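You operate a simulated robot arm through the tools that you are given. There is no shell and no other tool.

The job below is to be done with a simulated robot arm. You get a single attempt, and the scene is never put back.

Task
Park the orange plug, wind the cable in, then zero the metre counter.
Fine: orange holder; red lever to FREE to wind, back to BRAKE after; the counter is on the drum stand: press its white RESET button once. Where these are worked on the way, their far stop is far enough and under half their travel is too little: red lever.

It is judged by the outcome, as a careful person would: the job done as asked, and still so three seconds after it is handed in. It fails if anything else is knocked over, pushed out of place, dropped, spilled or broken.

Robot
A 7-joint arm with a two-finger parallel gripper, fixed in place. Base frame: the origin is on the floor under the middle of its stand, x ahead of it, y to its left, z up; the work surface is at about z = 0.85. Lengths are in m, angles in rad, forces in N, time in s.
It reaches about 1.372 m from its shoulder. Its first joint turns from -2.601 to 2.601 rad. Payload 3.43 kg.
The TCP is the grasp point between the finger pads, 0.03 m short of the fingertips. In the tool frame z runs along the fingers and y along their closing line. Largest opening 0.094 m; finger width 0.028, thickness 0.01; the body of the gripper, 0.05 by 0.096 m, starts 0.055 m behind the TCP.
Orientation is that of the tool frame in the base frame, as [roll, pitch, yaw] about the fixed x, y, z axes, in that order (R = Rz(yaw) Ry(pitch) Rx(roll)). With the fingers straight down and closing along the base's y, the tool's x points along the base's -x, its y along +y and its z along -z.

Tools
- The arm moves only by the tool move_arm. Its argument "targets" is a list of rows, each a list of 7 numbers: the gripper command, from -1 (shut) to 1 (fully open), values between in proportion, then the shift along the tool's x, y, z in m, then the turn, a rotation vector about the tool's x, y, z in rad. In form: [[claw, x, y, z, ax, ay, az], ...]. A call has 1 to 20 rows; each row shifts and turns the commanded pose from where the row before left it, along the tool's axes as they then stand. Each row takes 0.2 s and may step no farther than 0.05 m and 0.15 rad from the row before; otherwise, or with a gripper value out of range, the whole call is refused. A pose out of reach is approached as far as the arm can. The call stops where the force on the tool passes 50 N (or 10 N more than at its start, if that is more) or the arm is blocked; 0.2 s more then pass. Each finger travels about 0.045 m/s and halts on what it meets, pressing with about 34 N; the grip force reading is that of the motor and also rises with nothing between the fingers. The clock runs only during rows and for 0.2 s after the last one: add rows that do not move to give the fingers time. It gives the time, the measured TCP pose, the force on the tool (base axes), the opening and the grip force at its end, in the units of the frame above (readings bear some noise), with the torque about the TCP (base axes, N m) and any sound that the robot's microphone picked up.
- Cameras (640 x 400 px; columns grow to the right, rows downward): "scene" is fixed at [0.0482, -0.6487, 1.5722]; the picture's right is [-0.13, -0.99, 0.00], its down [-0.83, 0.10, -0.55] and it looks along [0.54, -0.07, -0.84] (base axes); focal length 250 px, centre (320, 200). "wrist" rides on the gripper at [0.076, 0.014, -0.102] in the tool frame; the picture's right is [-0.18, 0.98, 0.00], its down [-0.75, -0.14, -0.64] and it looks along [-0.63, -0.12, 0.77] (tool axes); focal length 243 px, centre (320, 200). There is no depth. A picture from a camera that has moved, and an enlarged one, comes with that camera's place and axes in the base frame and with its lens.
- capture(camera): a new picture of that camera. It takes no simulated time.
- zoom(camera, box): a new picture of the part [left, top, right, bottom] of that camera's present view, enlarged. It takes no simulated time.
- job_done(): hands the job in; it is judged then, once.

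Nothing tells you positions but the pictures and the camera data. Unless the task says otherwise, let go and move clear before handing in.

The tools are called after "Emit:" as a command line: name --pt "numbers of a row" for each row, then --argument value for the rest, lists and objects as JSON in quotes. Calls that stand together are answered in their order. move_arm: Moves the arm, as the interface text tells. Its arguments: {"type":"object","properties":{"targets":{"type":"array","items":{"type":"array","items":{"type":"number"}}}},"required":["targets"]} The other tools are called the same way: capture (camera) takes a picture; zoom (camera, box) takes an enlarged picture of a part of a camera's view; job_done () hands the job in.

At the start:

```text
t: 0.0
tool_pos: [0.7755, -0.6117, 1.1368]
tool_rot: [-3.14, 0.0, 3.141]
force: [0.9, -0.1, 0.2]
wrist_torque: [0.02, 0.0, 0.0]
finger_gap: 0.0939
grip_force: 0.0
```

scene: 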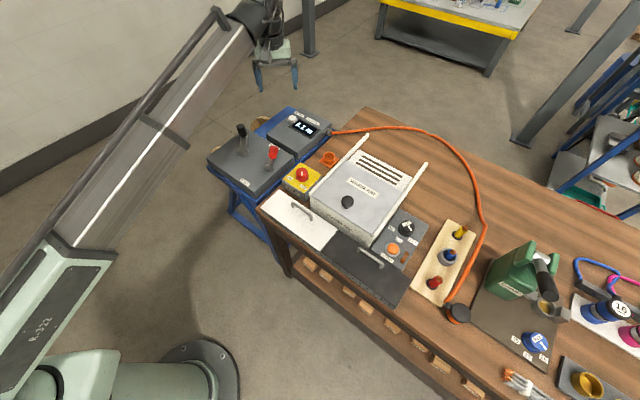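
wrist: 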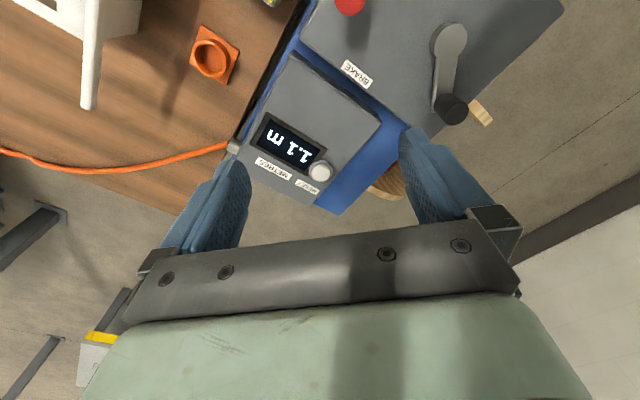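

I see a drum stand (grey box on blue frame) with a red lever and a black crank, the metre counter beside it, an orange socket holder on the bench, and an orange cable running along the bench to what seems to be the plug near the front right. I'll zoom in on these before moving.

Emit:
zoom --camera "scene" --box '[200, 90, 360, 190]'

Emit:
zoom --camera "scene" --box '[380, 210, 540, 350]'

Emit:
zoom --camera "wrist" --box '[160, 0, 580, 220]'

Emit:
zoom --camera "scene" --box '[230, 110, 480, 310]'

```text
4.00 times, centred on (280, 140) of scene
camera zoom: at [0.0482, -0.6487, 1.5722], right [-0.13, -0.99, 0.0], down [-0.83, 0.1, -0.55], along [0.54, -0.07, -0.84], focal length 1001 px, centre (480, 440)
```

zoom: 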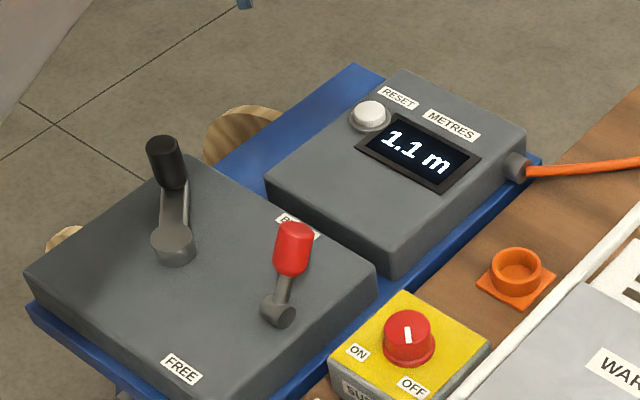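

```text
2.86 times, centred on (460, 280) of scene
camera zoom: at [0.0482, -0.6487, 1.5722], right [-0.13, -0.99, 0.0], down [-0.83, 0.1, -0.55], along [0.54, -0.07, -0.84], focal length 715 px, centre (-80, -29)
```

zoom: 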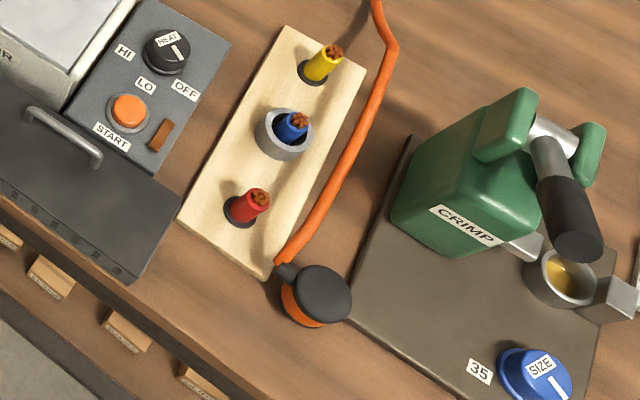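

```text
1.52 times, centred on (370, 110) of wrist
camera zoom: at [0.6979, -0.5983, 1.2373], right [0.18, 0.98, 0.0], down [0.75, -0.14, 0.64], along [0.63, -0.12, -0.77], focal length 370 px, centre (244, 337)
```

zoom: 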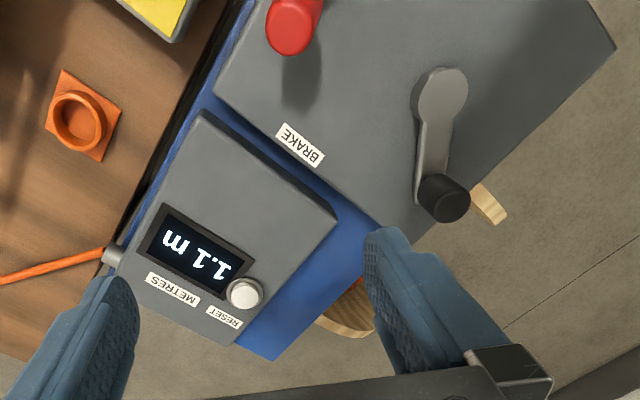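

```text
2.00 times, centred on (355, 210) of scene
camera zoom: at [0.0482, -0.6487, 1.5722], right [-0.13, -0.99, 0.0], down [-0.83, 0.1, -0.55], along [0.54, -0.07, -0.84], focal length 500 px, centre (250, 180)
```

zoom: 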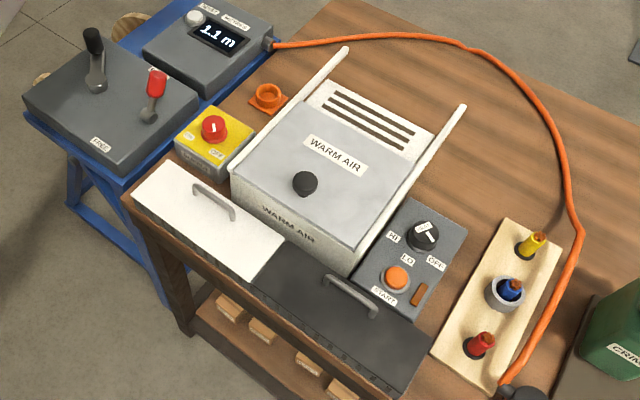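

The plug looks like a stubby black-capped orange piece at about (0.10, -1.01) on the bench, the orange holder is at about (0.67, -0.76), and the counter reads 1.1 m. I'll lift and carry the gripper over toward the plug for a close look.

Emit:
move_arm --pt "1 0 0 -0.04 0 0 0" --pt "1 0 0 -0.04 0 0 0" --pt "1 0 0 -0.04 0 0 0" --pt "1 0.047 -0.0147 0 0 0 0" --pt "1 0.047 -0.0147 0 0 0 0" --pt "1 0.047 -0.0147 0 0 0 0" --pt "1 0.047 -0.0147 0 0 0 0" --pt "1 0.047 -0.0147 0 0 0 0" --pt "1 0.047 -0.0147 0 0 0 0" --pt "1 0.047 -0.0147 0 0 0 0" --pt "1 0.047 -0.0147 0 0 0 0" --pt "1 0.047 -0.0147 0 0 0 0" --pt "1 0.047 -0.0147 0 0 0 0" --pt "1 0.047 -0.0147 0 0 0 0" --pt "1 0.047 -0.0147 0 0 0 0" --pt "1 0.047 -0.0147 0 0 0 0" --pt "1 0.047 -0.0147 0 0 0 0" --pt "1 0.047 -0.0147 0 0 0 0" --pt "1 0.047 -0.0147 0 0 0 0" --pt "1 0.047 -0.0147 0 0 0 0"

```text
t: 4.2
tool_pos: [-0.0137, -0.887, 1.1977]
tool_rot: [-3.141, 0.001, -3.141]
force: [0.9, -0.3, 0.3]
wrist_torque: [0.04, 0.02, 0.01]
finger_gap: 0.0939
grip_force: 0.0
out of reach, approached as far as the arm can: row 4, 5, 6, 7, 8, 9, 10, 11, 13
```

The arm reached roughly the intended spot, although some rows were at the edge of its reach. Next I'll turn the tool to line up with the bench and look.

Emit:
move_arm --pt "1 0 0 0 0 0 0.145" --pt "1 0 0 0 0 0 0.145" --pt "1 0 0 0 0 0 0.145" --pt "1 0 0 0 0 0 0.145" --pt "1 0 0 0 0 0 0.145" --pt "1 0 0 0 0 0 0.145"

Emit:
capture --camera "wrist"

Emit:
capture --camera "scene"

```text
t: 5.6
tool_pos: [-0.0071, -0.8855, 1.1974]
tool_rot: [3.141, 0.0, 2.268]
force: [-1.3, -0.3, 1.1]
wrist_torque: [0.0, 0.02, 0.01]
finger_gap: 0.0941
grip_force: 0.1
```

```text
taken
camera wrist: at [-0.0465, -0.8184, 1.2976], right [0.87, 0.49, 0.0], down [0.38, -0.67, 0.64], along [0.32, -0.56, -0.77], focal length 243 px, centre (320, 200)
```

wrist: 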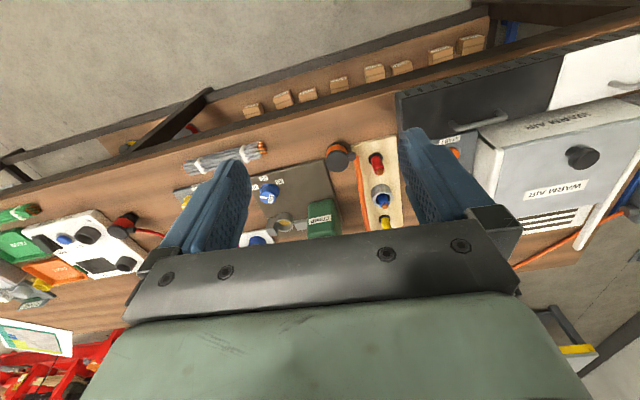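

```text
taken
```

scene: 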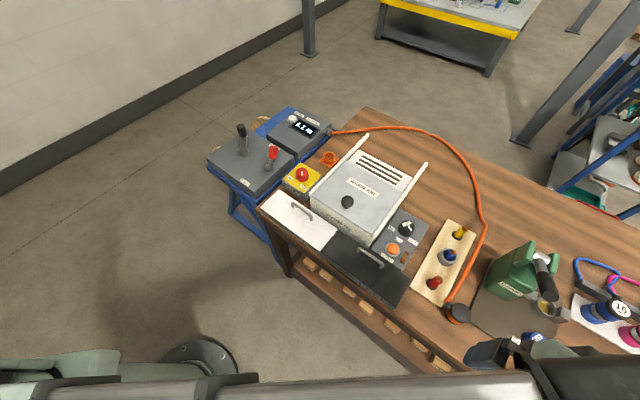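

The wrist view now shows the bench, with the plug (black cap, orange body) in front of the wooden board. That gives a position near (0.105, -1.01). I'll zoom in on it.

Emit:
zoom --camera "wrist" --box '[280, 100, 440, 240]'

Emit:
zoom --camera "scene" --box '[420, 270, 500, 340]'

```text
2.86 times, centred on (360, 170) of wrist
camera zoom: at [-0.0465, -0.8184, 1.2976], right [0.87, 0.49, 0.0], down [0.38, -0.67, 0.64], along [0.32, -0.56, -0.77], focal length 693 px, centre (206, 286)
```

zoom: 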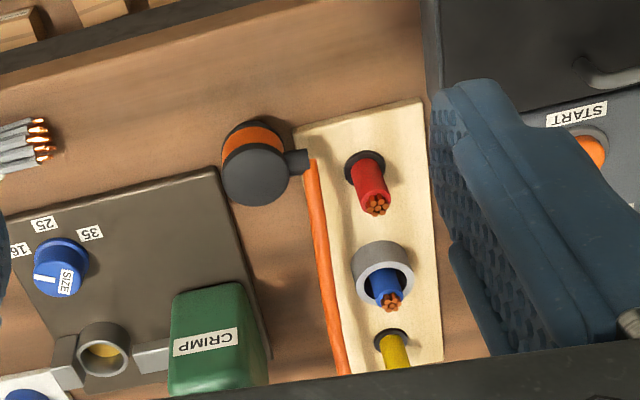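

```text
5.71 times, centred on (460, 305) of scene
camera zoom: at [0.0482, -0.6487, 1.5722], right [-0.13, -0.99, 0.0], down [-0.83, 0.1, -0.55], along [0.54, -0.07, -0.84], focal length 1430 px, centre (-480, -400)
```

zoom: 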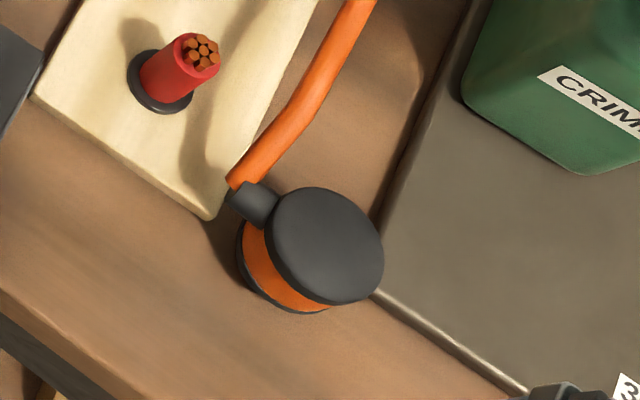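

The plug is an upright squat cylinder about 0.054 m across, centred near (0.105, -1.022) with its top at z≈0.876. Its cable leaves at azimuth ≈ 39°. I'll turn the gripper so the fingers close across that cable exit, clear of the board and the crimp plate.

Emit:
move_arm --pt "1 0 0 0 0 0 0.136" --pt "1 0 0 0 0 0 0.136" --pt "1 0 0 0 0 0 0.136" --pt "1 0 0 0 0 0 0.136" --pt "1 0 0 0 0 0 0.136" --pt "1 0 0 0 0 0 0.136" --pt "1 0 0 0 0 0 0.136" --pt "1 0 0 0 0 0 0.136" --pt "1 0 0 0 0 0 0.136" --pt "1 0 0 0 0 0 0.136"

Emit:
capture --camera "wrist"

```text
t: 6.5
tool_pos: [-0.0072, -0.8879, 1.1981]
tool_rot: [-3.137, 0.004, 1.849]
force: [3.2, -3.4, -3.3]
wrist_torque: [-0.01, 0.29, -0.19]
finger_gap: 0.0942
grip_force: 0.0
stopped in row 4: the force on the tool passed its limit at 57 N (the readings are from after the stop); the commanded pose is now the measured one
```

```text
taken
camera wrist: at [-0.0152, -0.8096, 1.2969], right [1.0, 0.09, 0.0], down [0.07, -0.76, 0.65], along [0.06, -0.64, -0.76], focal length 243 px, centre (320, 200)
```

wrist: 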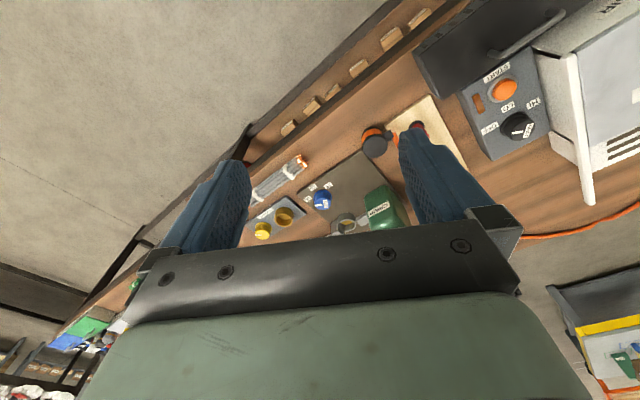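

The turn tripped the force limit partway, at yaw 1.85. I'll check the scene to see whether the arm is near anything.

Emit:
capture --camera "scene"

Emit:
move_arm --pt "1 0 0 0 0 0 0"

```text
taken
```

scene: 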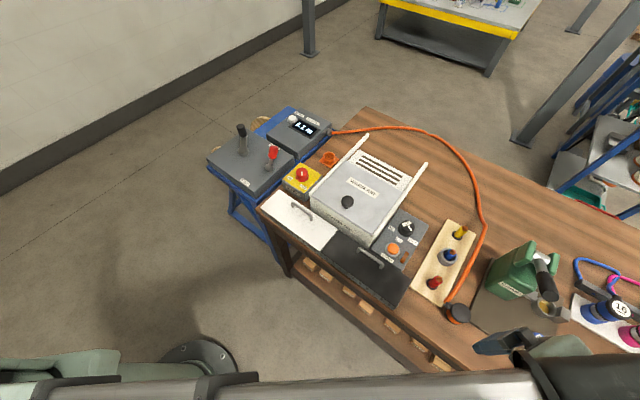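

```text
t: 6.9
tool_pos: [-0.0085, -0.8866, 1.1968]
tool_rot: [-3.138, 0.005, 1.848]
force: [2.1, -1.9, -4.2]
wrist_torque: [-0.05, 0.23, -0.15]
finger_gap: 0.094
grip_force: 0.2
```

Nothing is touching the tool, so this was probably a fast joint swing. I'll try continuing the turn in smaller steps.

Emit:
move_arm --pt "1 0 0 0.02 0 0 0.03" --pt "1 0 0 0.02 0 0 0.03" --pt "1 0 0 0.02 0 0 0.03" --pt "1 0 0 0.02 0 0 0.03" --pt "1 0 0 0 0 0 0.05" --pt "1 0 0 0 0 0 0.05" --pt "1 0 0 0 0 0 0.05" --pt "1 0 0 0 0 0 0.05"

```text
t: 8.7
tool_pos: [-0.0064, -0.8874, 1.1167]
tool_rot: [-3.141, 0.006, 1.528]
force: [-0.2, -0.3, -0.6]
wrist_torque: [0.0, -0.02, 0.0]
finger_gap: 0.0939
grip_force: 0.0
```

That worked smoothly, so I'll finish the rotation to a tool yaw of about 0.91 at a gentle rate.

Emit:
move_arm --pt "1 0 0 0 0 0 0.062" --pt "1 0 0 0 0 0 0.062" --pt "1 0 0 0 0 0 0.062" --pt "1 0 0 0 0 0 0.062" --pt "1 0 0 0 0 0 0.062" --pt "1 0 0 0 0 0 0.062" --pt "1 0 0 0 0 0 0.062" --pt "1 0 0 0 0 0 0.062" --pt "1 0 0 0 0 0 0.062" --pt "1 0 0 0 0 0 0.062"

Emit:
capture --camera "wrist"

```text
t: 10.9
tool_pos: [-0.0076, -0.8886, 1.1173]
tool_rot: [3.138, 0.005, 0.908]
force: [-0.8, -0.5, 0.0]
wrist_torque: [-0.02, -0.04, 0.02]
finger_gap: 0.0938
grip_force: 0.1
```

```text
taken
camera wrist: at [0.0502, -0.8362, 1.2171], right [0.66, -0.75, 0.0], down [-0.57, -0.5, 0.65], along [-0.48, -0.43, -0.76], focal length 243 px, centre (320, 200)
```

wrist: 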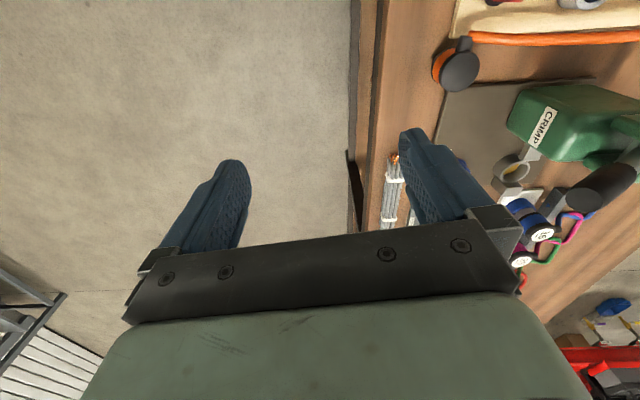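

The orientation is now right. I'll move above the plug at z≈1.0 and look again.

Emit:
move_arm --pt "1 -0.006 0.0285 0.0195 0 0 0" --pt "1 -0.006 0.0285 0.0195 0 0 0" --pt "1 -0.006 0.0285 0.0195 0 0 0" --pt "1 -0.006 0.0285 0.0195 0 0 0" --pt "1 -0.006 0.0285 0.0195 0 0 0" --pt "1 -0.006 0.0285 0.0195 0 0 0" --pt "1 0 0 0 0 0 0"

Emit:
capture --camera "wrist"

```text
t: 12.5
tool_pos: [0.105, -1.0204, 1.0003]
tool_rot: [3.139, 0.005, 0.909]
force: [-0.4, -0.2, 1.4]
wrist_torque: [-0.02, -0.01, 0.03]
finger_gap: 0.0939
grip_force: 0.2
```

```text
taken
camera wrist: at [0.1624, -0.9688, 1.1008], right [0.66, -0.75, 0.0], down [-0.57, -0.5, 0.65], along [-0.48, -0.43, -0.76], focal length 243 px, centre (320, 200)
```

wrist: 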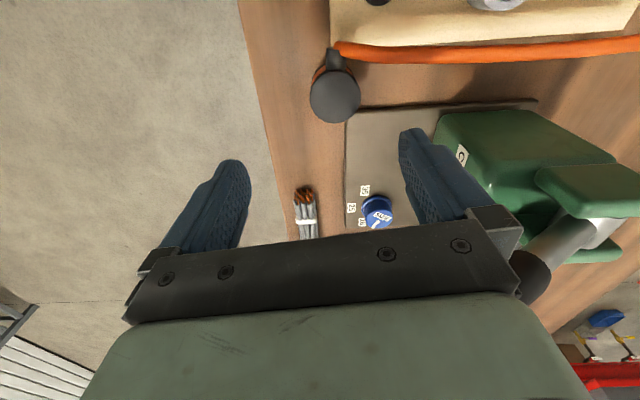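

I'm above the plug. I'll zoom in to measure its exact offset from the gripper and check the clearances around it.

Emit:
zoom --camera "wrist" --box '[260, 20, 420, 160]'

Emit:
zoom --camera "scene" --box '[400, 220, 560, 360]'

```text
2.86 times, centred on (340, 90) of wrist
camera zoom: at [0.1624, -0.9688, 1.1008], right [0.66, -0.75, 0.0], down [-0.57, -0.5, 0.65], along [-0.48, -0.43, -0.76], focal length 693 px, centre (263, 514)
```

zoom: 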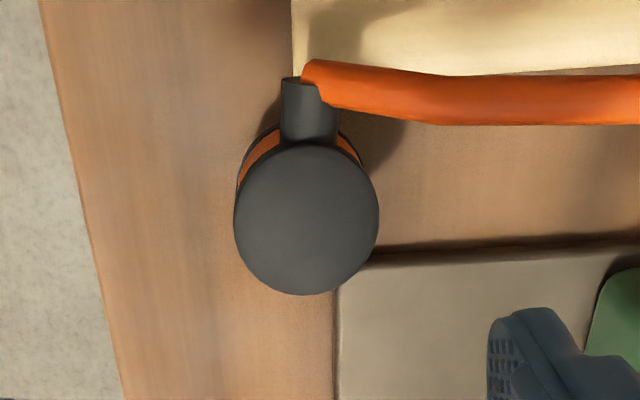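

```text
2.86 times, centred on (480, 290) of scene
camera zoom: at [0.0482, -0.6487, 1.5722], right [-0.13, -0.99, 0.0], down [-0.83, 0.1, -0.55], along [0.54, -0.07, -0.84], focal length 715 px, centre (-137, -57)
```

zoom: 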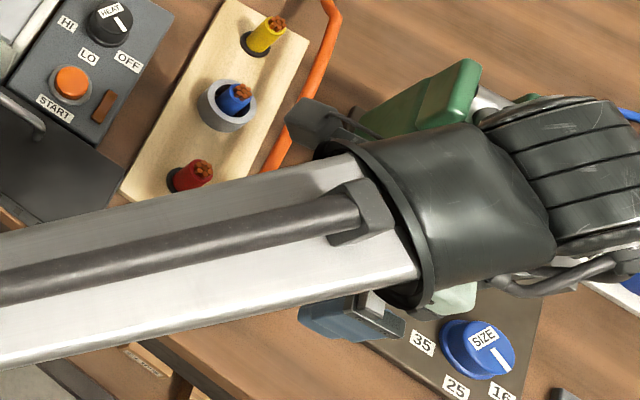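

The plug sits about 15 mm toward tool +y from the gripper centre. I'll shift onto it and turn slightly so the far finger drops between the cable and the crimp plate. Then I'll lower partway and check.

Emit:
move_arm --pt "1 0.003 0.0145 0 0 0 0" --pt "1 0 0 0 0 0 -0.07" --pt "1 0 0 0 0 0 -0.07" --pt "1 0 0 0 0 0 -0.06" --pt "1 0 0 0.02 0 0 0" --pt "1 0 0 0.02 0 0 0" --pt "1 0 0 0 0 0 0"

Emit:
capture --camera "wrist"

Emit:
zoom --camera "wrist" --box '[220, 0, 420, 180]'

```text
t: 14.1
tool_pos: [0.1199, -1.0282, 0.9618]
tool_rot: [3.141, 0.007, 1.111]
force: [0.3, 0.1, -0.5]
wrist_torque: [-0.02, 0.03, 0.02]
finger_gap: 0.0942
grip_force: 0.1
```

```text
taken
camera wrist: at [0.1656, -0.9663, 1.0611], right [0.8, -0.6, 0.0], down [-0.46, -0.61, 0.65], along [-0.39, -0.52, -0.76], focal length 243 px, centre (320, 200)
```

wrist: 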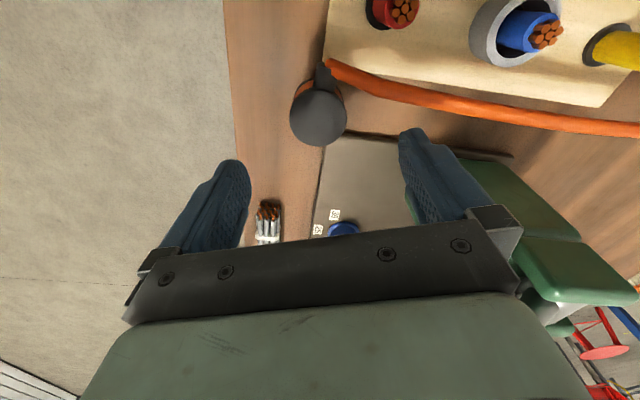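

```text
2.22 times, centred on (320, 90) of wrist
camera zoom: at [0.1656, -0.9663, 1.0611], right [0.8, -0.6, 0.0], down [-0.46, -0.61, 0.65], along [-0.39, -0.52, -0.76], focal length 539 px, centre (320, 444)
```

zoom: 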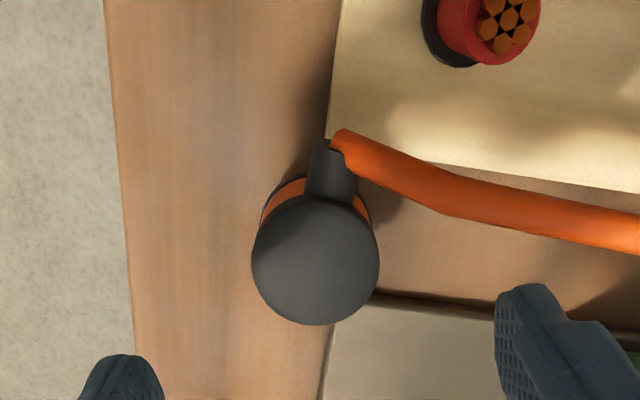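

The plug is centred between the fingers. The turn brought the far finger too near the cable, so I'll turn back by 0.2 rad and then lower to z≈0.895.

Emit:
move_arm --pt "1 0 0 0 0 0 0.07" --pt "1 0 0 0 0 0 0.07" --pt "1 0 0 0 0 0 0.06" --pt "1 0.001 -0.001 0.02 0 0 0" --pt "1 0 0 0.02 0 0 0" --pt "1 0 0 0.015 0 0 0" --pt "1 0 0 0.01 0 0 0" --pt "1 0 0 0 0 0 0"

Emit:
capture --camera "wrist"

Emit:
zoom --camera "wrist" --box '[220, 40, 440, 200]'

```text
t: 15.9
tool_pos: [0.1179, -1.0279, 0.8952]
tool_rot: [3.138, 0.008, 0.908]
force: [-0.5, 0.3, -0.2]
wrist_torque: [0.01, -0.01, 0.01]
finger_gap: 0.0941
grip_force: 0.1
```

```text
taken
camera wrist: at [0.1758, -0.9765, 0.9954], right [0.66, -0.75, 0.0], down [-0.57, -0.5, 0.65], along [-0.48, -0.43, -0.76], focal length 243 px, centre (320, 200)
```

wrist: 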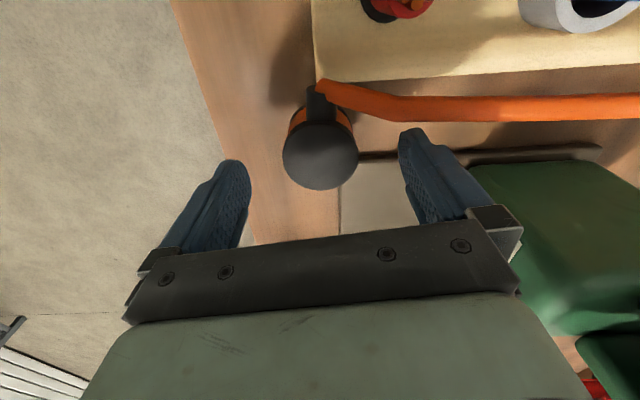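

```text
2.50 times, centred on (330, 120) of wrist
camera zoom: at [0.1758, -0.9765, 0.9954], right [0.66, -0.75, 0.0], down [-0.57, -0.5, 0.65], along [-0.48, -0.43, -0.76], focal length 606 px, centre (295, 400)
```

zoom: 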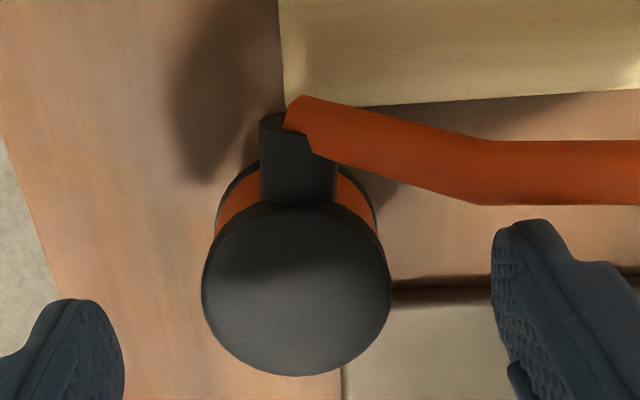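

The plug is well centred, but the gap between the cable and the crimp plate is tight. I'll narrow the opening to about 0.06, turn slightly, and re-check before the last bit of descent.

Emit:
move_arm --pt "0.3 0 0 0 0 0 -0.07" --pt "0.3 0 0 0 0 0 -0.07" --pt "0.3 0 0 0 0 0 0" --pt "0.3 0 0 0 0 0 0"

Emit:
zoom --camera "wrist" --box '[220, 40, 440, 200]'

```text
t: 16.9
tool_pos: [0.1182, -1.0284, 0.895]
tool_rot: [3.141, 0.006, 1.05]
force: [-0.4, 0.4, 0.2]
wrist_torque: [-0.01, 0.0, 0.02]
finger_gap: 0.0612
grip_force: 0.1
```

```text
2.50 times, centred on (330, 120) of wrist
camera zoom: at [0.1682, -0.9685, 0.9953], right [0.76, -0.65, 0.0], down [-0.5, -0.58, 0.65], along [-0.42, -0.49, -0.76], focal length 606 px, centre (295, 400)
```

zoom: 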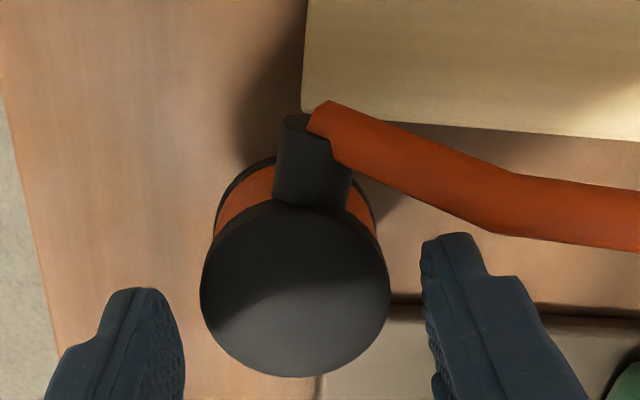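

The far fingertip now sits between the cable and the plate edge. I'll lower in small steps and watch the force.

Emit:
move_arm --pt "0.3 0 0 0 0 0 0.04" --pt "0.3 0 0 0.004 0 0 0" --pt "0.3 0 0 0.004 0 0 0" --pt "0.3 0 0 0 0 0 0"

Emit:
zoom --camera "wrist" --box '[220, 40, 440, 200]'

```text
t: 17.9
tool_pos: [0.1169, -1.0292, 0.8869]
tool_rot: [3.138, 0.007, 1.009]
force: [-0.2, -0.1, 1.1]
wrist_torque: [0.01, 0.01, -0.03]
finger_gap: 0.0612
grip_force: 0.0
```

```text
2.50 times, centred on (330, 120) of wrist
camera zoom: at [0.1699, -0.9707, 0.9873], right [0.73, -0.68, 0.0], down [-0.52, -0.56, 0.65], along [-0.44, -0.48, -0.76], focal length 606 px, centre (295, 400)
```

zoom: 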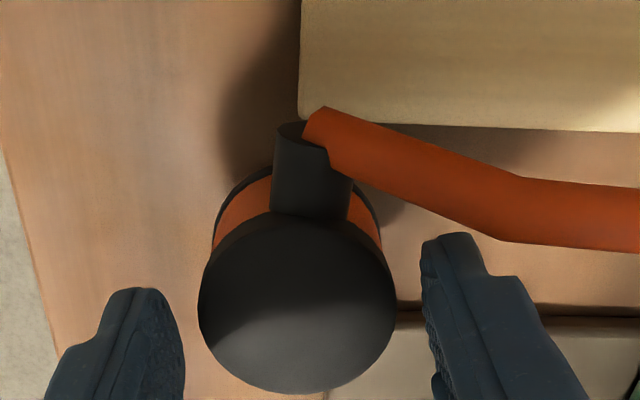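

Still clear. I'll go down another 6 mm in small steps.

Emit:
move_arm --pt "0.3 0 0 0.003 0 0 0" --pt "0.3 0 0 0.003 0 0 0" --pt "0.3 0 0 0 0 0 0"

Emit:
zoom --camera "wrist" --box '[220, 40, 440, 200]'

```text
t: 18.7
tool_pos: [0.1172, -1.0279, 0.8816]
tool_rot: [3.141, 0.004, 1.011]
force: [0.4, 0.2, 0.6]
wrist_torque: [-0.01, 0.0, 0.03]
finger_gap: 0.0613
grip_force: 0.1
```

```text
2.50 times, centred on (330, 120) of wrist
camera zoom: at [0.17, -0.971, 0.9815], right [0.73, -0.68, 0.0], down [-0.52, -0.56, 0.65], along [-0.44, -0.48, -0.76], focal length 606 px, centre (295, 400)
```

zoom: 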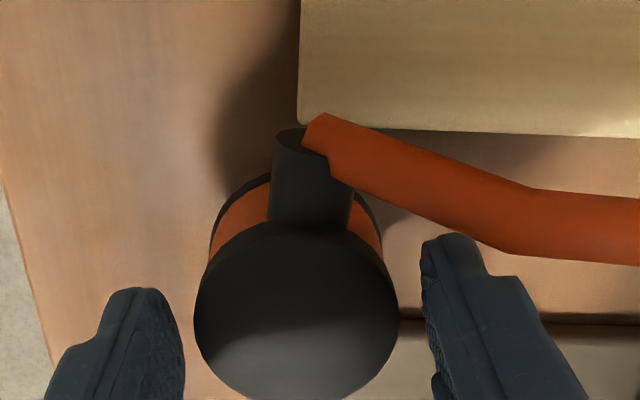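

No contact yet at fingertip z≈0.852. I'll ease down a few more millimetres to get a deeper hold.

Emit:
move_arm --pt "0.3 0 0 0.002 0 0 0" --pt "0.3 0 0 0.002 0 0 0" --pt "0.3 0 0 0 0 0 0"

Emit:
zoom --camera "wrist" --box '[200, 60, 440, 220]'

```text
t: 19.5
tool_pos: [0.1182, -1.028, 0.8779]
tool_rot: [3.139, 0.006, 1.008]
force: [0.1, 0.2, 0.1]
wrist_torque: [-0.02, -0.02, -0.02]
finger_gap: 0.0609
grip_force: 0.1
```

```text
2.50 times, centred on (320, 140) of wrist
camera zoom: at [0.1703, -0.9705, 0.9781], right [0.73, -0.68, 0.0], down [-0.52, -0.56, 0.65], along [-0.44, -0.48, -0.76], focal length 606 px, centre (320, 350)
```

zoom: 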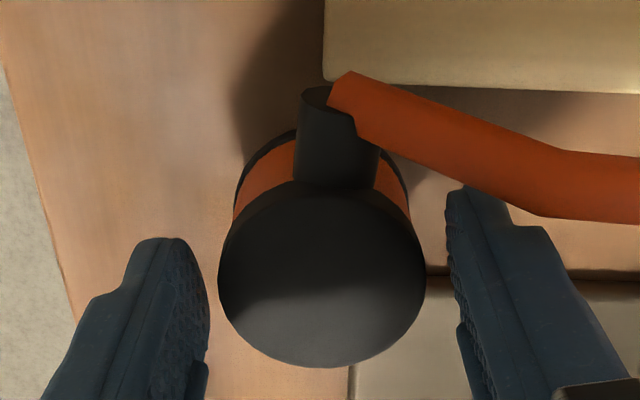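

The fingers now straddle the body with no contact. I'll close on the plug.

Emit:
move_arm --pt "-0.2 0 0 0 0 0 0" --pt "-1 0 0 0 0 0 0" --pt "-1 0 0 0 0 0 0" --pt "-1 0 0 0 0 0 0" --pt "-1 0 0 0 0 0 0"

Emit:
zoom --camera "wrist" --box '[200, 60, 440, 220]'

```text
t: 20.7
tool_pos: [0.1182, -1.0266, 0.8787]
tool_rot: [3.141, 0.007, 1.009]
force: [-1.2, 0.6, 0.1]
wrist_torque: [0.04, 0.03, -0.03]
finger_gap: 0.0467
grip_force: 33.8
```

```text
2.50 times, centred on (320, 140) of wrist
camera zoom: at [0.1702, -0.9705, 0.9781], right [0.73, -0.68, 0.0], down [-0.52, -0.56, 0.65], along [-0.44, -0.48, -0.76], focal length 606 px, centre (320, 350)
```

zoom: 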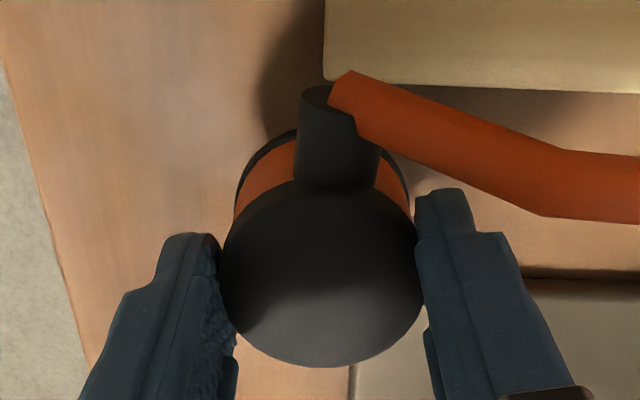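

It's gripped: the gap is 0.0467 m and the grip force is 34 N. I'll lift straight up a little and look at how the cable behaves.

Emit:
move_arm --pt "-1 0 0 -0.01 0 0 0" --pt "-1 0 0 -0.02 0 0 0" --pt "-1 0 0 -0.03 0 0 0" --pt "-1 0 0 -0.03 0 0 0" --pt "-1 0 0 -0.03 0 0 0" --pt "-1 0 0 0 0 0 0"

Emit:
capture --camera "wrist"

Emit:
capture --camera "scene"

```text
t: 22.1
tool_pos: [0.1174, -1.0281, 0.9968]
tool_rot: [3.139, 0.006, 1.009]
force: [0.3, -0.7, -0.8]
wrist_torque: [0.0, 0.01, 0.01]
finger_gap: 0.0465
grip_force: 34.3
```

```text
taken
camera wrist: at [0.1703, -0.9708, 1.0966], right [0.73, -0.68, 0.0], down [-0.52, -0.56, 0.65], along [-0.44, -0.48, -0.76], focal length 243 px, centre (320, 200)
```

wrist: 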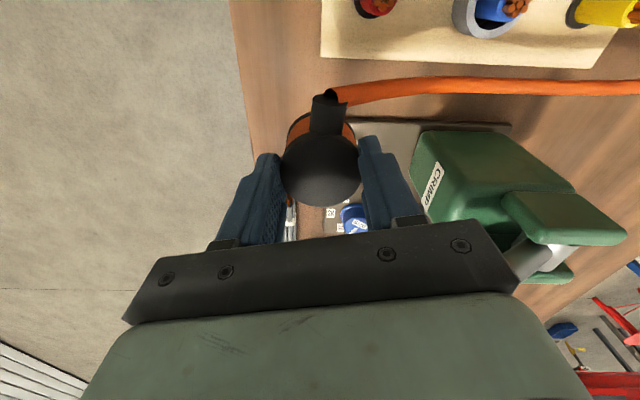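

```text
taken
```

scene: 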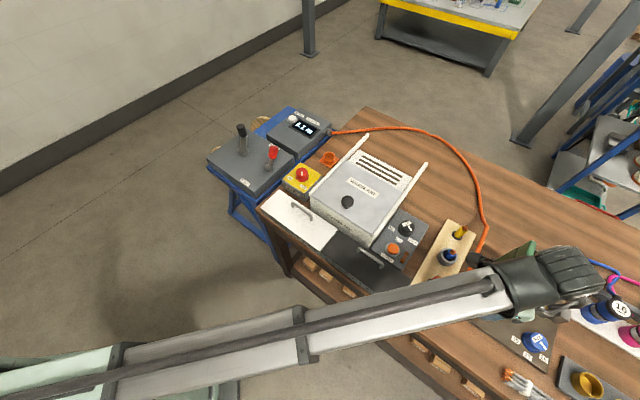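

The plug is lifted cleanly and the cable follows. Before carrying it over, I'll look more closely at the orange holder and its surroundings.

Emit:
zoom --camera "scene" --box '[300, 130, 364, 170]'

Emit:
zoom --camera "scene" --box '[200, 90, 360, 210]'

Emit:
zoom --camera "wrist" --box '[240, 60, 400, 220]'

```text
10.00 times, centred on (332, 150) of scene
camera zoom: at [0.0482, -0.6487, 1.5722], right [-0.13, -0.99, 0.0], down [-0.83, 0.1, -0.55], along [0.54, -0.07, -0.84], focal length 2503 px, centre (200, 700)
```

zoom: 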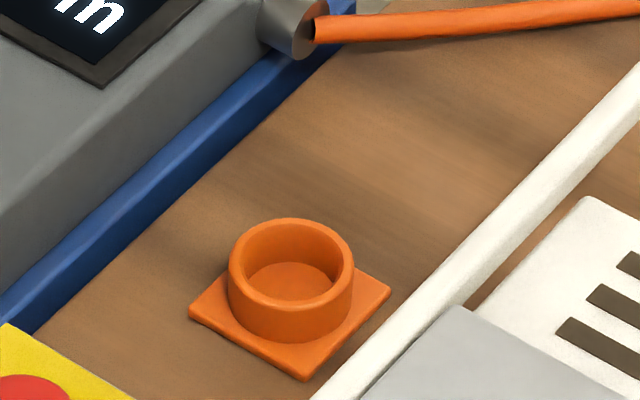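

```text
3.33 times, centred on (280, 150) of scene
camera zoom: at [0.0482, -0.6487, 1.5722], right [-0.13, -0.99, 0.0], down [-0.83, 0.1, -0.55], along [0.54, -0.07, -0.84], focal length 834 px, centre (453, 367)
```

zoom: 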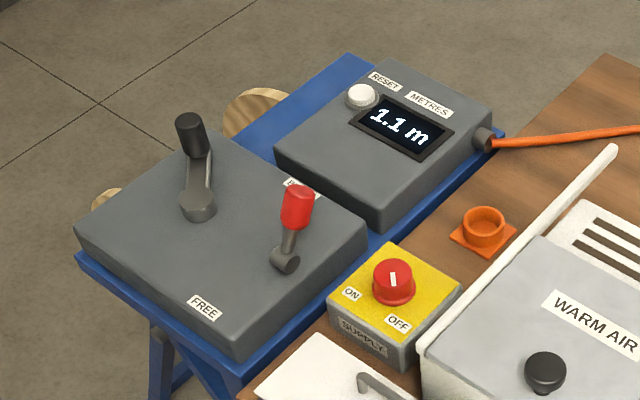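

```text
2.50 times, centred on (320, 140) of wrist
camera zoom: at [0.1703, -0.9708, 1.0966], right [0.73, -0.68, 0.0], down [-0.52, -0.56, 0.65], along [-0.44, -0.48, -0.76], focal length 606 px, centre (320, 350)
```

zoom: 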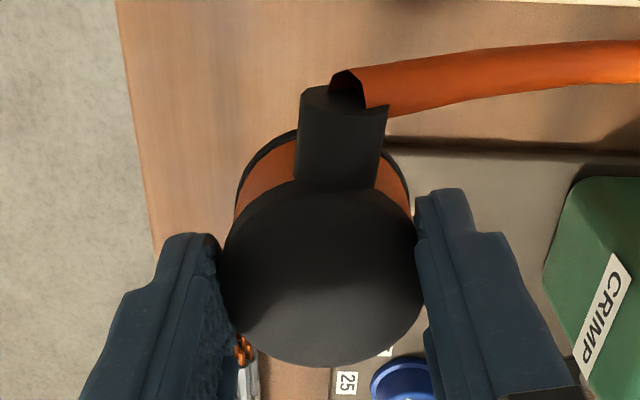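

The holder is a shallow orange cup on a square base beside the drum stand. I'll raise the plug and carry it over the rear of the oven toward the holder in stages.

Emit:
move_arm --pt "-1 0 0 -0.021 0 0 0" --pt "-1 0 0 -0.021 0 0 0" --pt "-1 0 0 -0.021 0 0 0" --pt "-1 0.0246 0.0303 0 0 0 0" --pt "-1 0.0246 0.0303 0 0 0 0" --pt "-1 0.0246 0.0303 0 0 0 0" --pt "-1 0.0246 0.0303 0 0 0 0" --pt "-1 0.0246 0.0303 0 0 0 0" --pt "-1 0.0246 0.0303 0 0 0 0" --pt "-1 0 0 0 0 0 0"

Emit:
capture --camera "scene"

Emit:
capture --camera "wrist"

```text
t: 24.3
tool_pos: [0.3506, -0.996, 1.059]
tool_rot: [3.14, 0.007, 1.009]
force: [0.3, 0.1, -0.4]
wrist_torque: [0.0, 0.02, -0.01]
finger_gap: 0.0466
grip_force: 33.8
```

```text
taken
```

scene: 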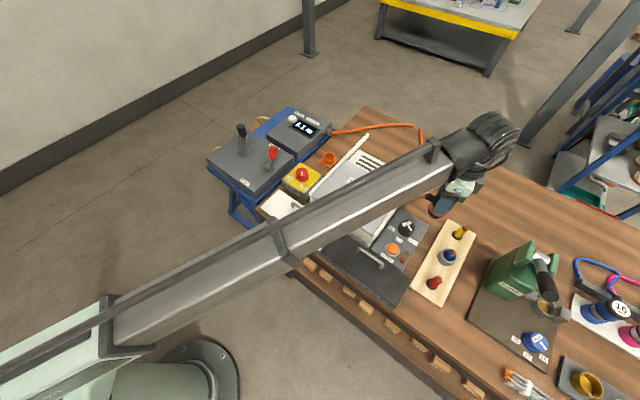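

```text
taken
camera wrist: at [0.4038, -0.9398, 1.1593], right [0.73, -0.68, 0.0], down [-0.52, -0.56, 0.65], along [-0.44, -0.48, -0.76], focal length 243 px, centre (320, 200)
```

wrist: 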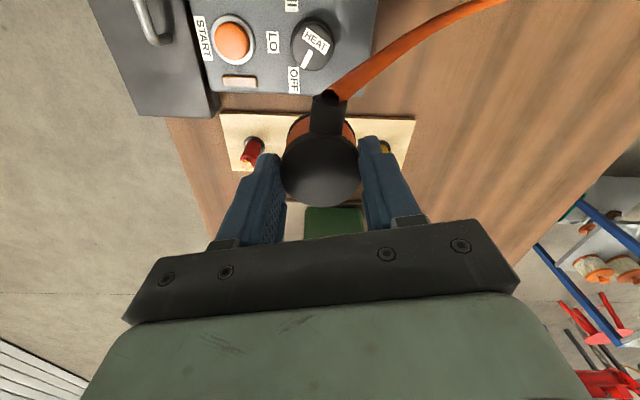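

The carry is going well and the cable is trailing freely. I'll continue toward the holder over the rear of the oven.

Emit:
move_arm --pt "-1 0.0311 0.0226 0 0 0 0" --pt "-1 0.0311 0.0226 0 0 0 0" --pt "-1 0.0311 0.0226 0 0 0 0" --pt "-1 0.0311 0.0226 0 0 0 0" --pt "-1 0.0311 0.0226 0 0 0 0" --pt "-1 0.0311 0.0226 0 0 0 0" --pt "-1 0 0 0 0 0 0"

Emit:
capture --camera "scene"

Emit:
capture --camera "wrist"

```text
t: 25.9
tool_pos: [0.5647, -0.9112, 1.0603]
tool_rot: [3.139, 0.005, 1.009]
force: [0.9, 0.7, -0.8]
wrist_torque: [0.01, 0.02, -0.01]
finger_gap: 0.0464
grip_force: 34.1
```

```text
taken
```

scene: 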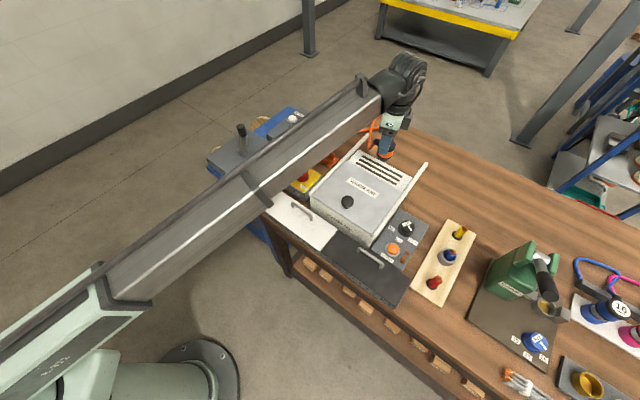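

```text
taken
camera wrist: at [0.6172, -0.854, 1.1613], right [0.73, -0.68, 0.0], down [-0.52, -0.56, 0.65], along [-0.44, -0.48, -0.76], focal length 243 px, centre (320, 200)
```

wrist: 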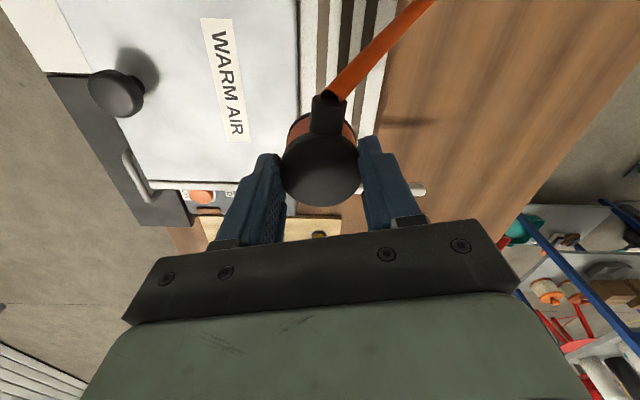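

The plug is above the oven's rear and visible in the scene view. I'll zoom in on it to see its underside shape.

Emit:
zoom --camera "scene" --box '[350, 100, 430, 170]'

Emit:
zoom --camera "wrist" --box '[240, 60, 400, 220]'

```text
5.71 times, centred on (390, 135) of scene
camera zoom: at [0.0482, -0.6487, 1.5722], right [-0.13, -0.99, 0.0], down [-0.83, 0.1, -0.55], along [0.54, -0.07, -0.84], focal length 1430 px, centre (-80, 571)
```

zoom: 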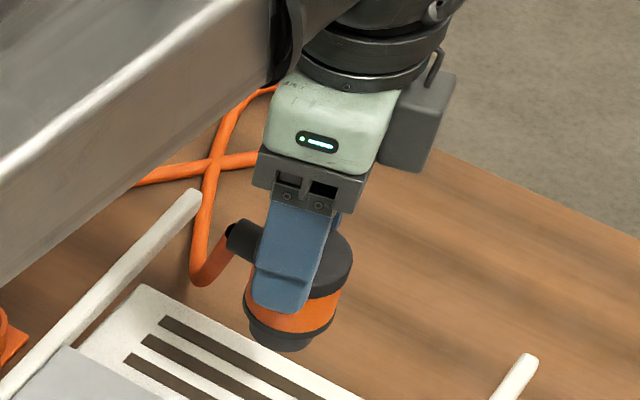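

```text
2.50 times, centred on (320, 140) of wrist
camera zoom: at [0.6172, -0.854, 1.1613], right [0.73, -0.68, 0.0], down [-0.52, -0.56, 0.65], along [-0.44, -0.48, -0.76], focal length 606 px, centre (320, 350)
```

zoom: 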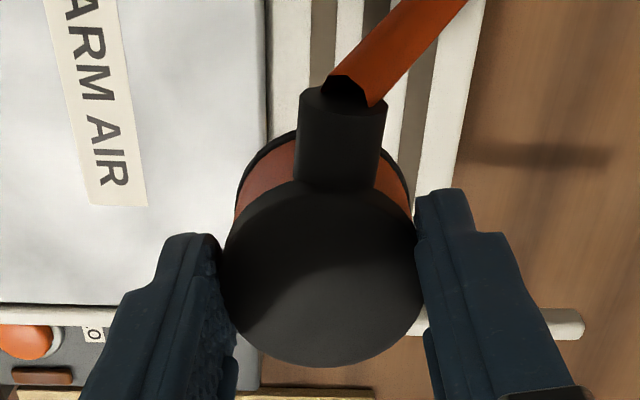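

The plug has a flange and a smaller round spigot below it, about 0.03 m across, which must drop into the holder cup. I'll move closer to the holder and turn so the fingers line up with the clear direction and the cable exits toward the drum.

Emit:
move_arm --pt "-1 0.0326 0.0083 0 0 0 0" --pt "-1 0.0326 0.0083 0 0 0 0" --pt "-1 0.0326 0.0083 0 0 0 0" --pt "-1 0.0326 0.0083 0 0 0 0" --pt "-1 0.0326 0.0083 0 0 0 0" --pt "-1 0 0 0 0 0 0.06" --pt "-1 0 0 0 0 0 0.06" --pt "-1 0 0 0 0 0 0.06" --pt "-1 0 0 0 0 0 0.06" --pt "-1 0 0 0 0 0 0.06" --pt "-1 0 0 0 0 0 0.06" --pt "-1 0 0 0 0 0 0.06" --pt "-1 0 0 0 0 0 0.06" --pt "-1 0 0 0 0 0 0.04" --pt "-1 0 0 0 0 0 0"

Emit:
capture --camera "wrist"

Emit:
capture --camera "scene"

```text
t: 29.1
tool_pos: [0.6861, -0.7961, 1.0581]
tool_rot: [3.137, 0.004, 0.488]
force: [0.7, 0.1, -1.3]
wrist_torque: [0.01, 0.03, 0.02]
finger_gap: 0.0466
grip_force: 34.6
```

```text
taken
camera wrist: at [0.7601, -0.7731, 1.1587], right [0.3, -0.95, 0.01], down [-0.73, -0.22, 0.64], along [-0.61, -0.2, -0.76], focal length 243 px, centre (320, 200)
```

wrist: 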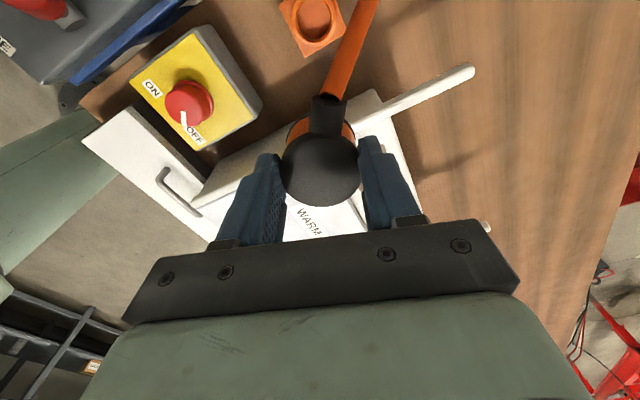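

```text
taken
```

scene: 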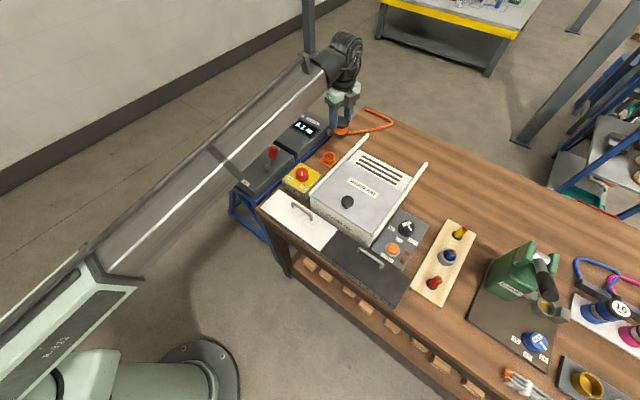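

The holder is visible at the top of the wrist view. I'll zoom in to measure it precisely.

Emit:
zoom --camera "wrist" --box '[240, 0, 400, 100]'

Emit:
zoom --camera "scene" --box '[290, 80, 410, 180]'

```text
4.00 times, centred on (320, 50) of wrist
camera zoom: at [0.7601, -0.7731, 1.1587], right [0.3, -0.95, 0.01], down [-0.73, -0.22, 0.64], along [-0.61, -0.2, -0.76], focal length 970 px, centre (320, 800)
```

zoom: 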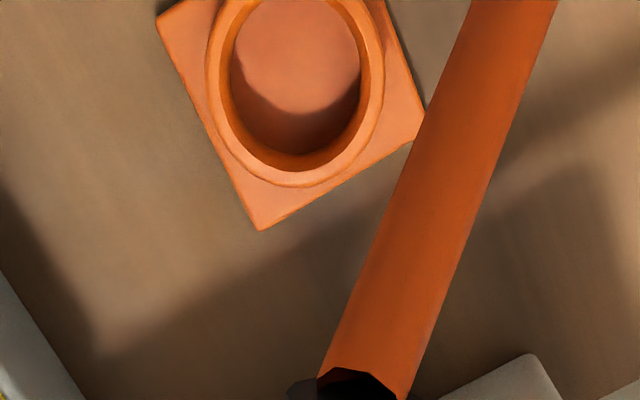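

```text
4.00 times, centred on (350, 130) of scene
camera zoom: at [0.0482, -0.6487, 1.5722], right [-0.13, -0.99, 0.0], down [-0.83, 0.1, -0.55], along [0.54, -0.07, -0.84], focal length 1001 px, centre (200, 480)
```

zoom: 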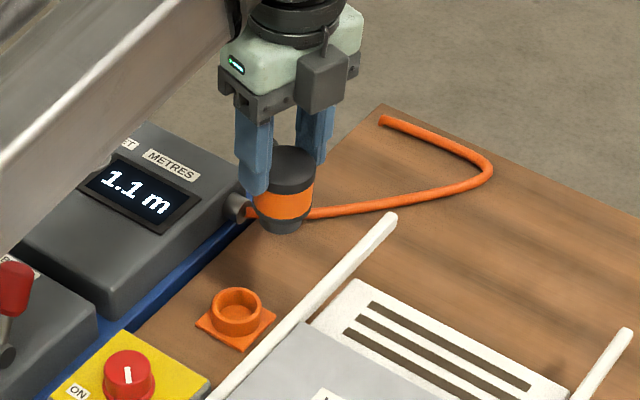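

The holder centre works out at about (0.740, -0.773). I'll move over it and lower partway, then check alignment from both cameras.

Emit:
move_arm --pt "-1 0.0191 0.0014 0 0 0 0" --pt "-1 0.0191 0.0013 0 0 0 0" --pt "-1 0.019 0.0013 0 0 0 0" --pt "-1 0 0 0.03 0 0 0" --pt "-1 0 0 0.03 0 0 0" --pt "-1 0 0 0.03 0 0 0" --pt "-1 0 0 0.02 0 0 0" --pt "-1 0 0 0 0 0 0"

Emit:
zoom --camera "scene" --box '[290, 110, 370, 170]'

Emit:
capture --camera "wrist"

```text
t: 30.9
tool_pos: [0.7399, -0.7747, 0.9475]
tool_rot: [3.136, 0.004, 0.489]
force: [0.0, 0.5, -0.3]
wrist_torque: [-0.04, -0.04, -0.01]
finger_gap: 0.0464
grip_force: 34.3
```

```text
6.67 times, centred on (330, 140) of scene
camera zoom: at [0.0482, -0.6487, 1.5722], right [-0.13, -0.99, 0.0], down [-0.83, 0.1, -0.55], along [0.54, -0.07, -0.84], focal length 1668 px, centre (253, 600)
```

zoom: 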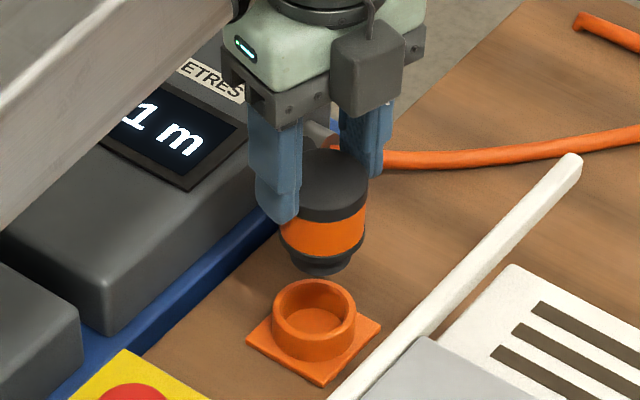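

```text
taken
camera wrist: at [0.8127, -0.7503, 1.0484], right [0.3, -0.95, 0.01], down [-0.73, -0.23, 0.64], along [-0.61, -0.2, -0.76], focal length 243 px, centre (320, 200)
```

wrist: 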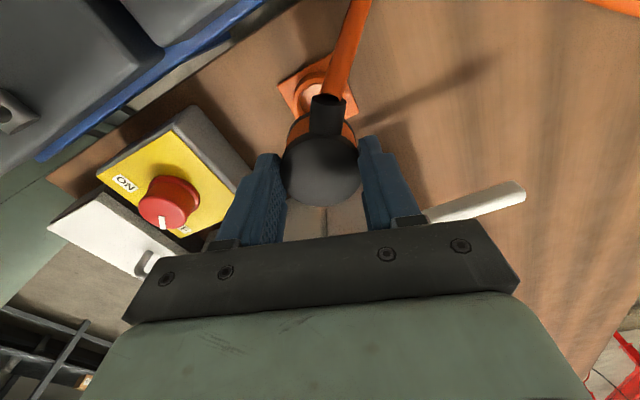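

The plug is nearly above the cup. I'll zoom in tighter to measure the remaining sideways offset.

Emit:
zoom --camera "scene" --box '[308, 128, 348, 168]'

Emit:
zoom --camera "wrist" --box '[260, 20, 400, 130]'

```text
10.00 times, centred on (328, 148) of scene
camera zoom: at [0.0482, -0.6487, 1.5722], right [-0.13, -0.99, 0.0], down [-0.83, 0.1, -0.55], along [0.54, -0.07, -0.84], focal length 2503 px, centre (240, 720)
```

zoom: 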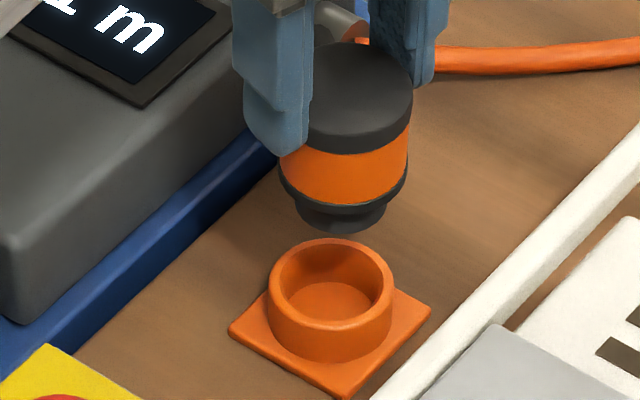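

```text
3.64 times, centred on (330, 75) of wrist
camera zoom: at [0.8127, -0.7503, 1.0484], right [0.3, -0.95, 0.01], down [-0.73, -0.23, 0.64], along [-0.61, -0.2, -0.76], focal length 882 px, centre (284, 654)
```

zoom: 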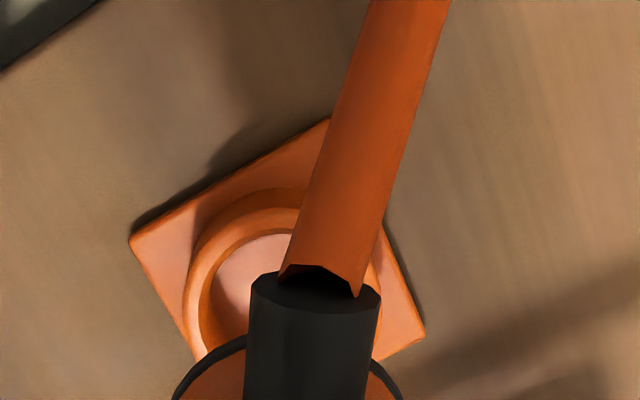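

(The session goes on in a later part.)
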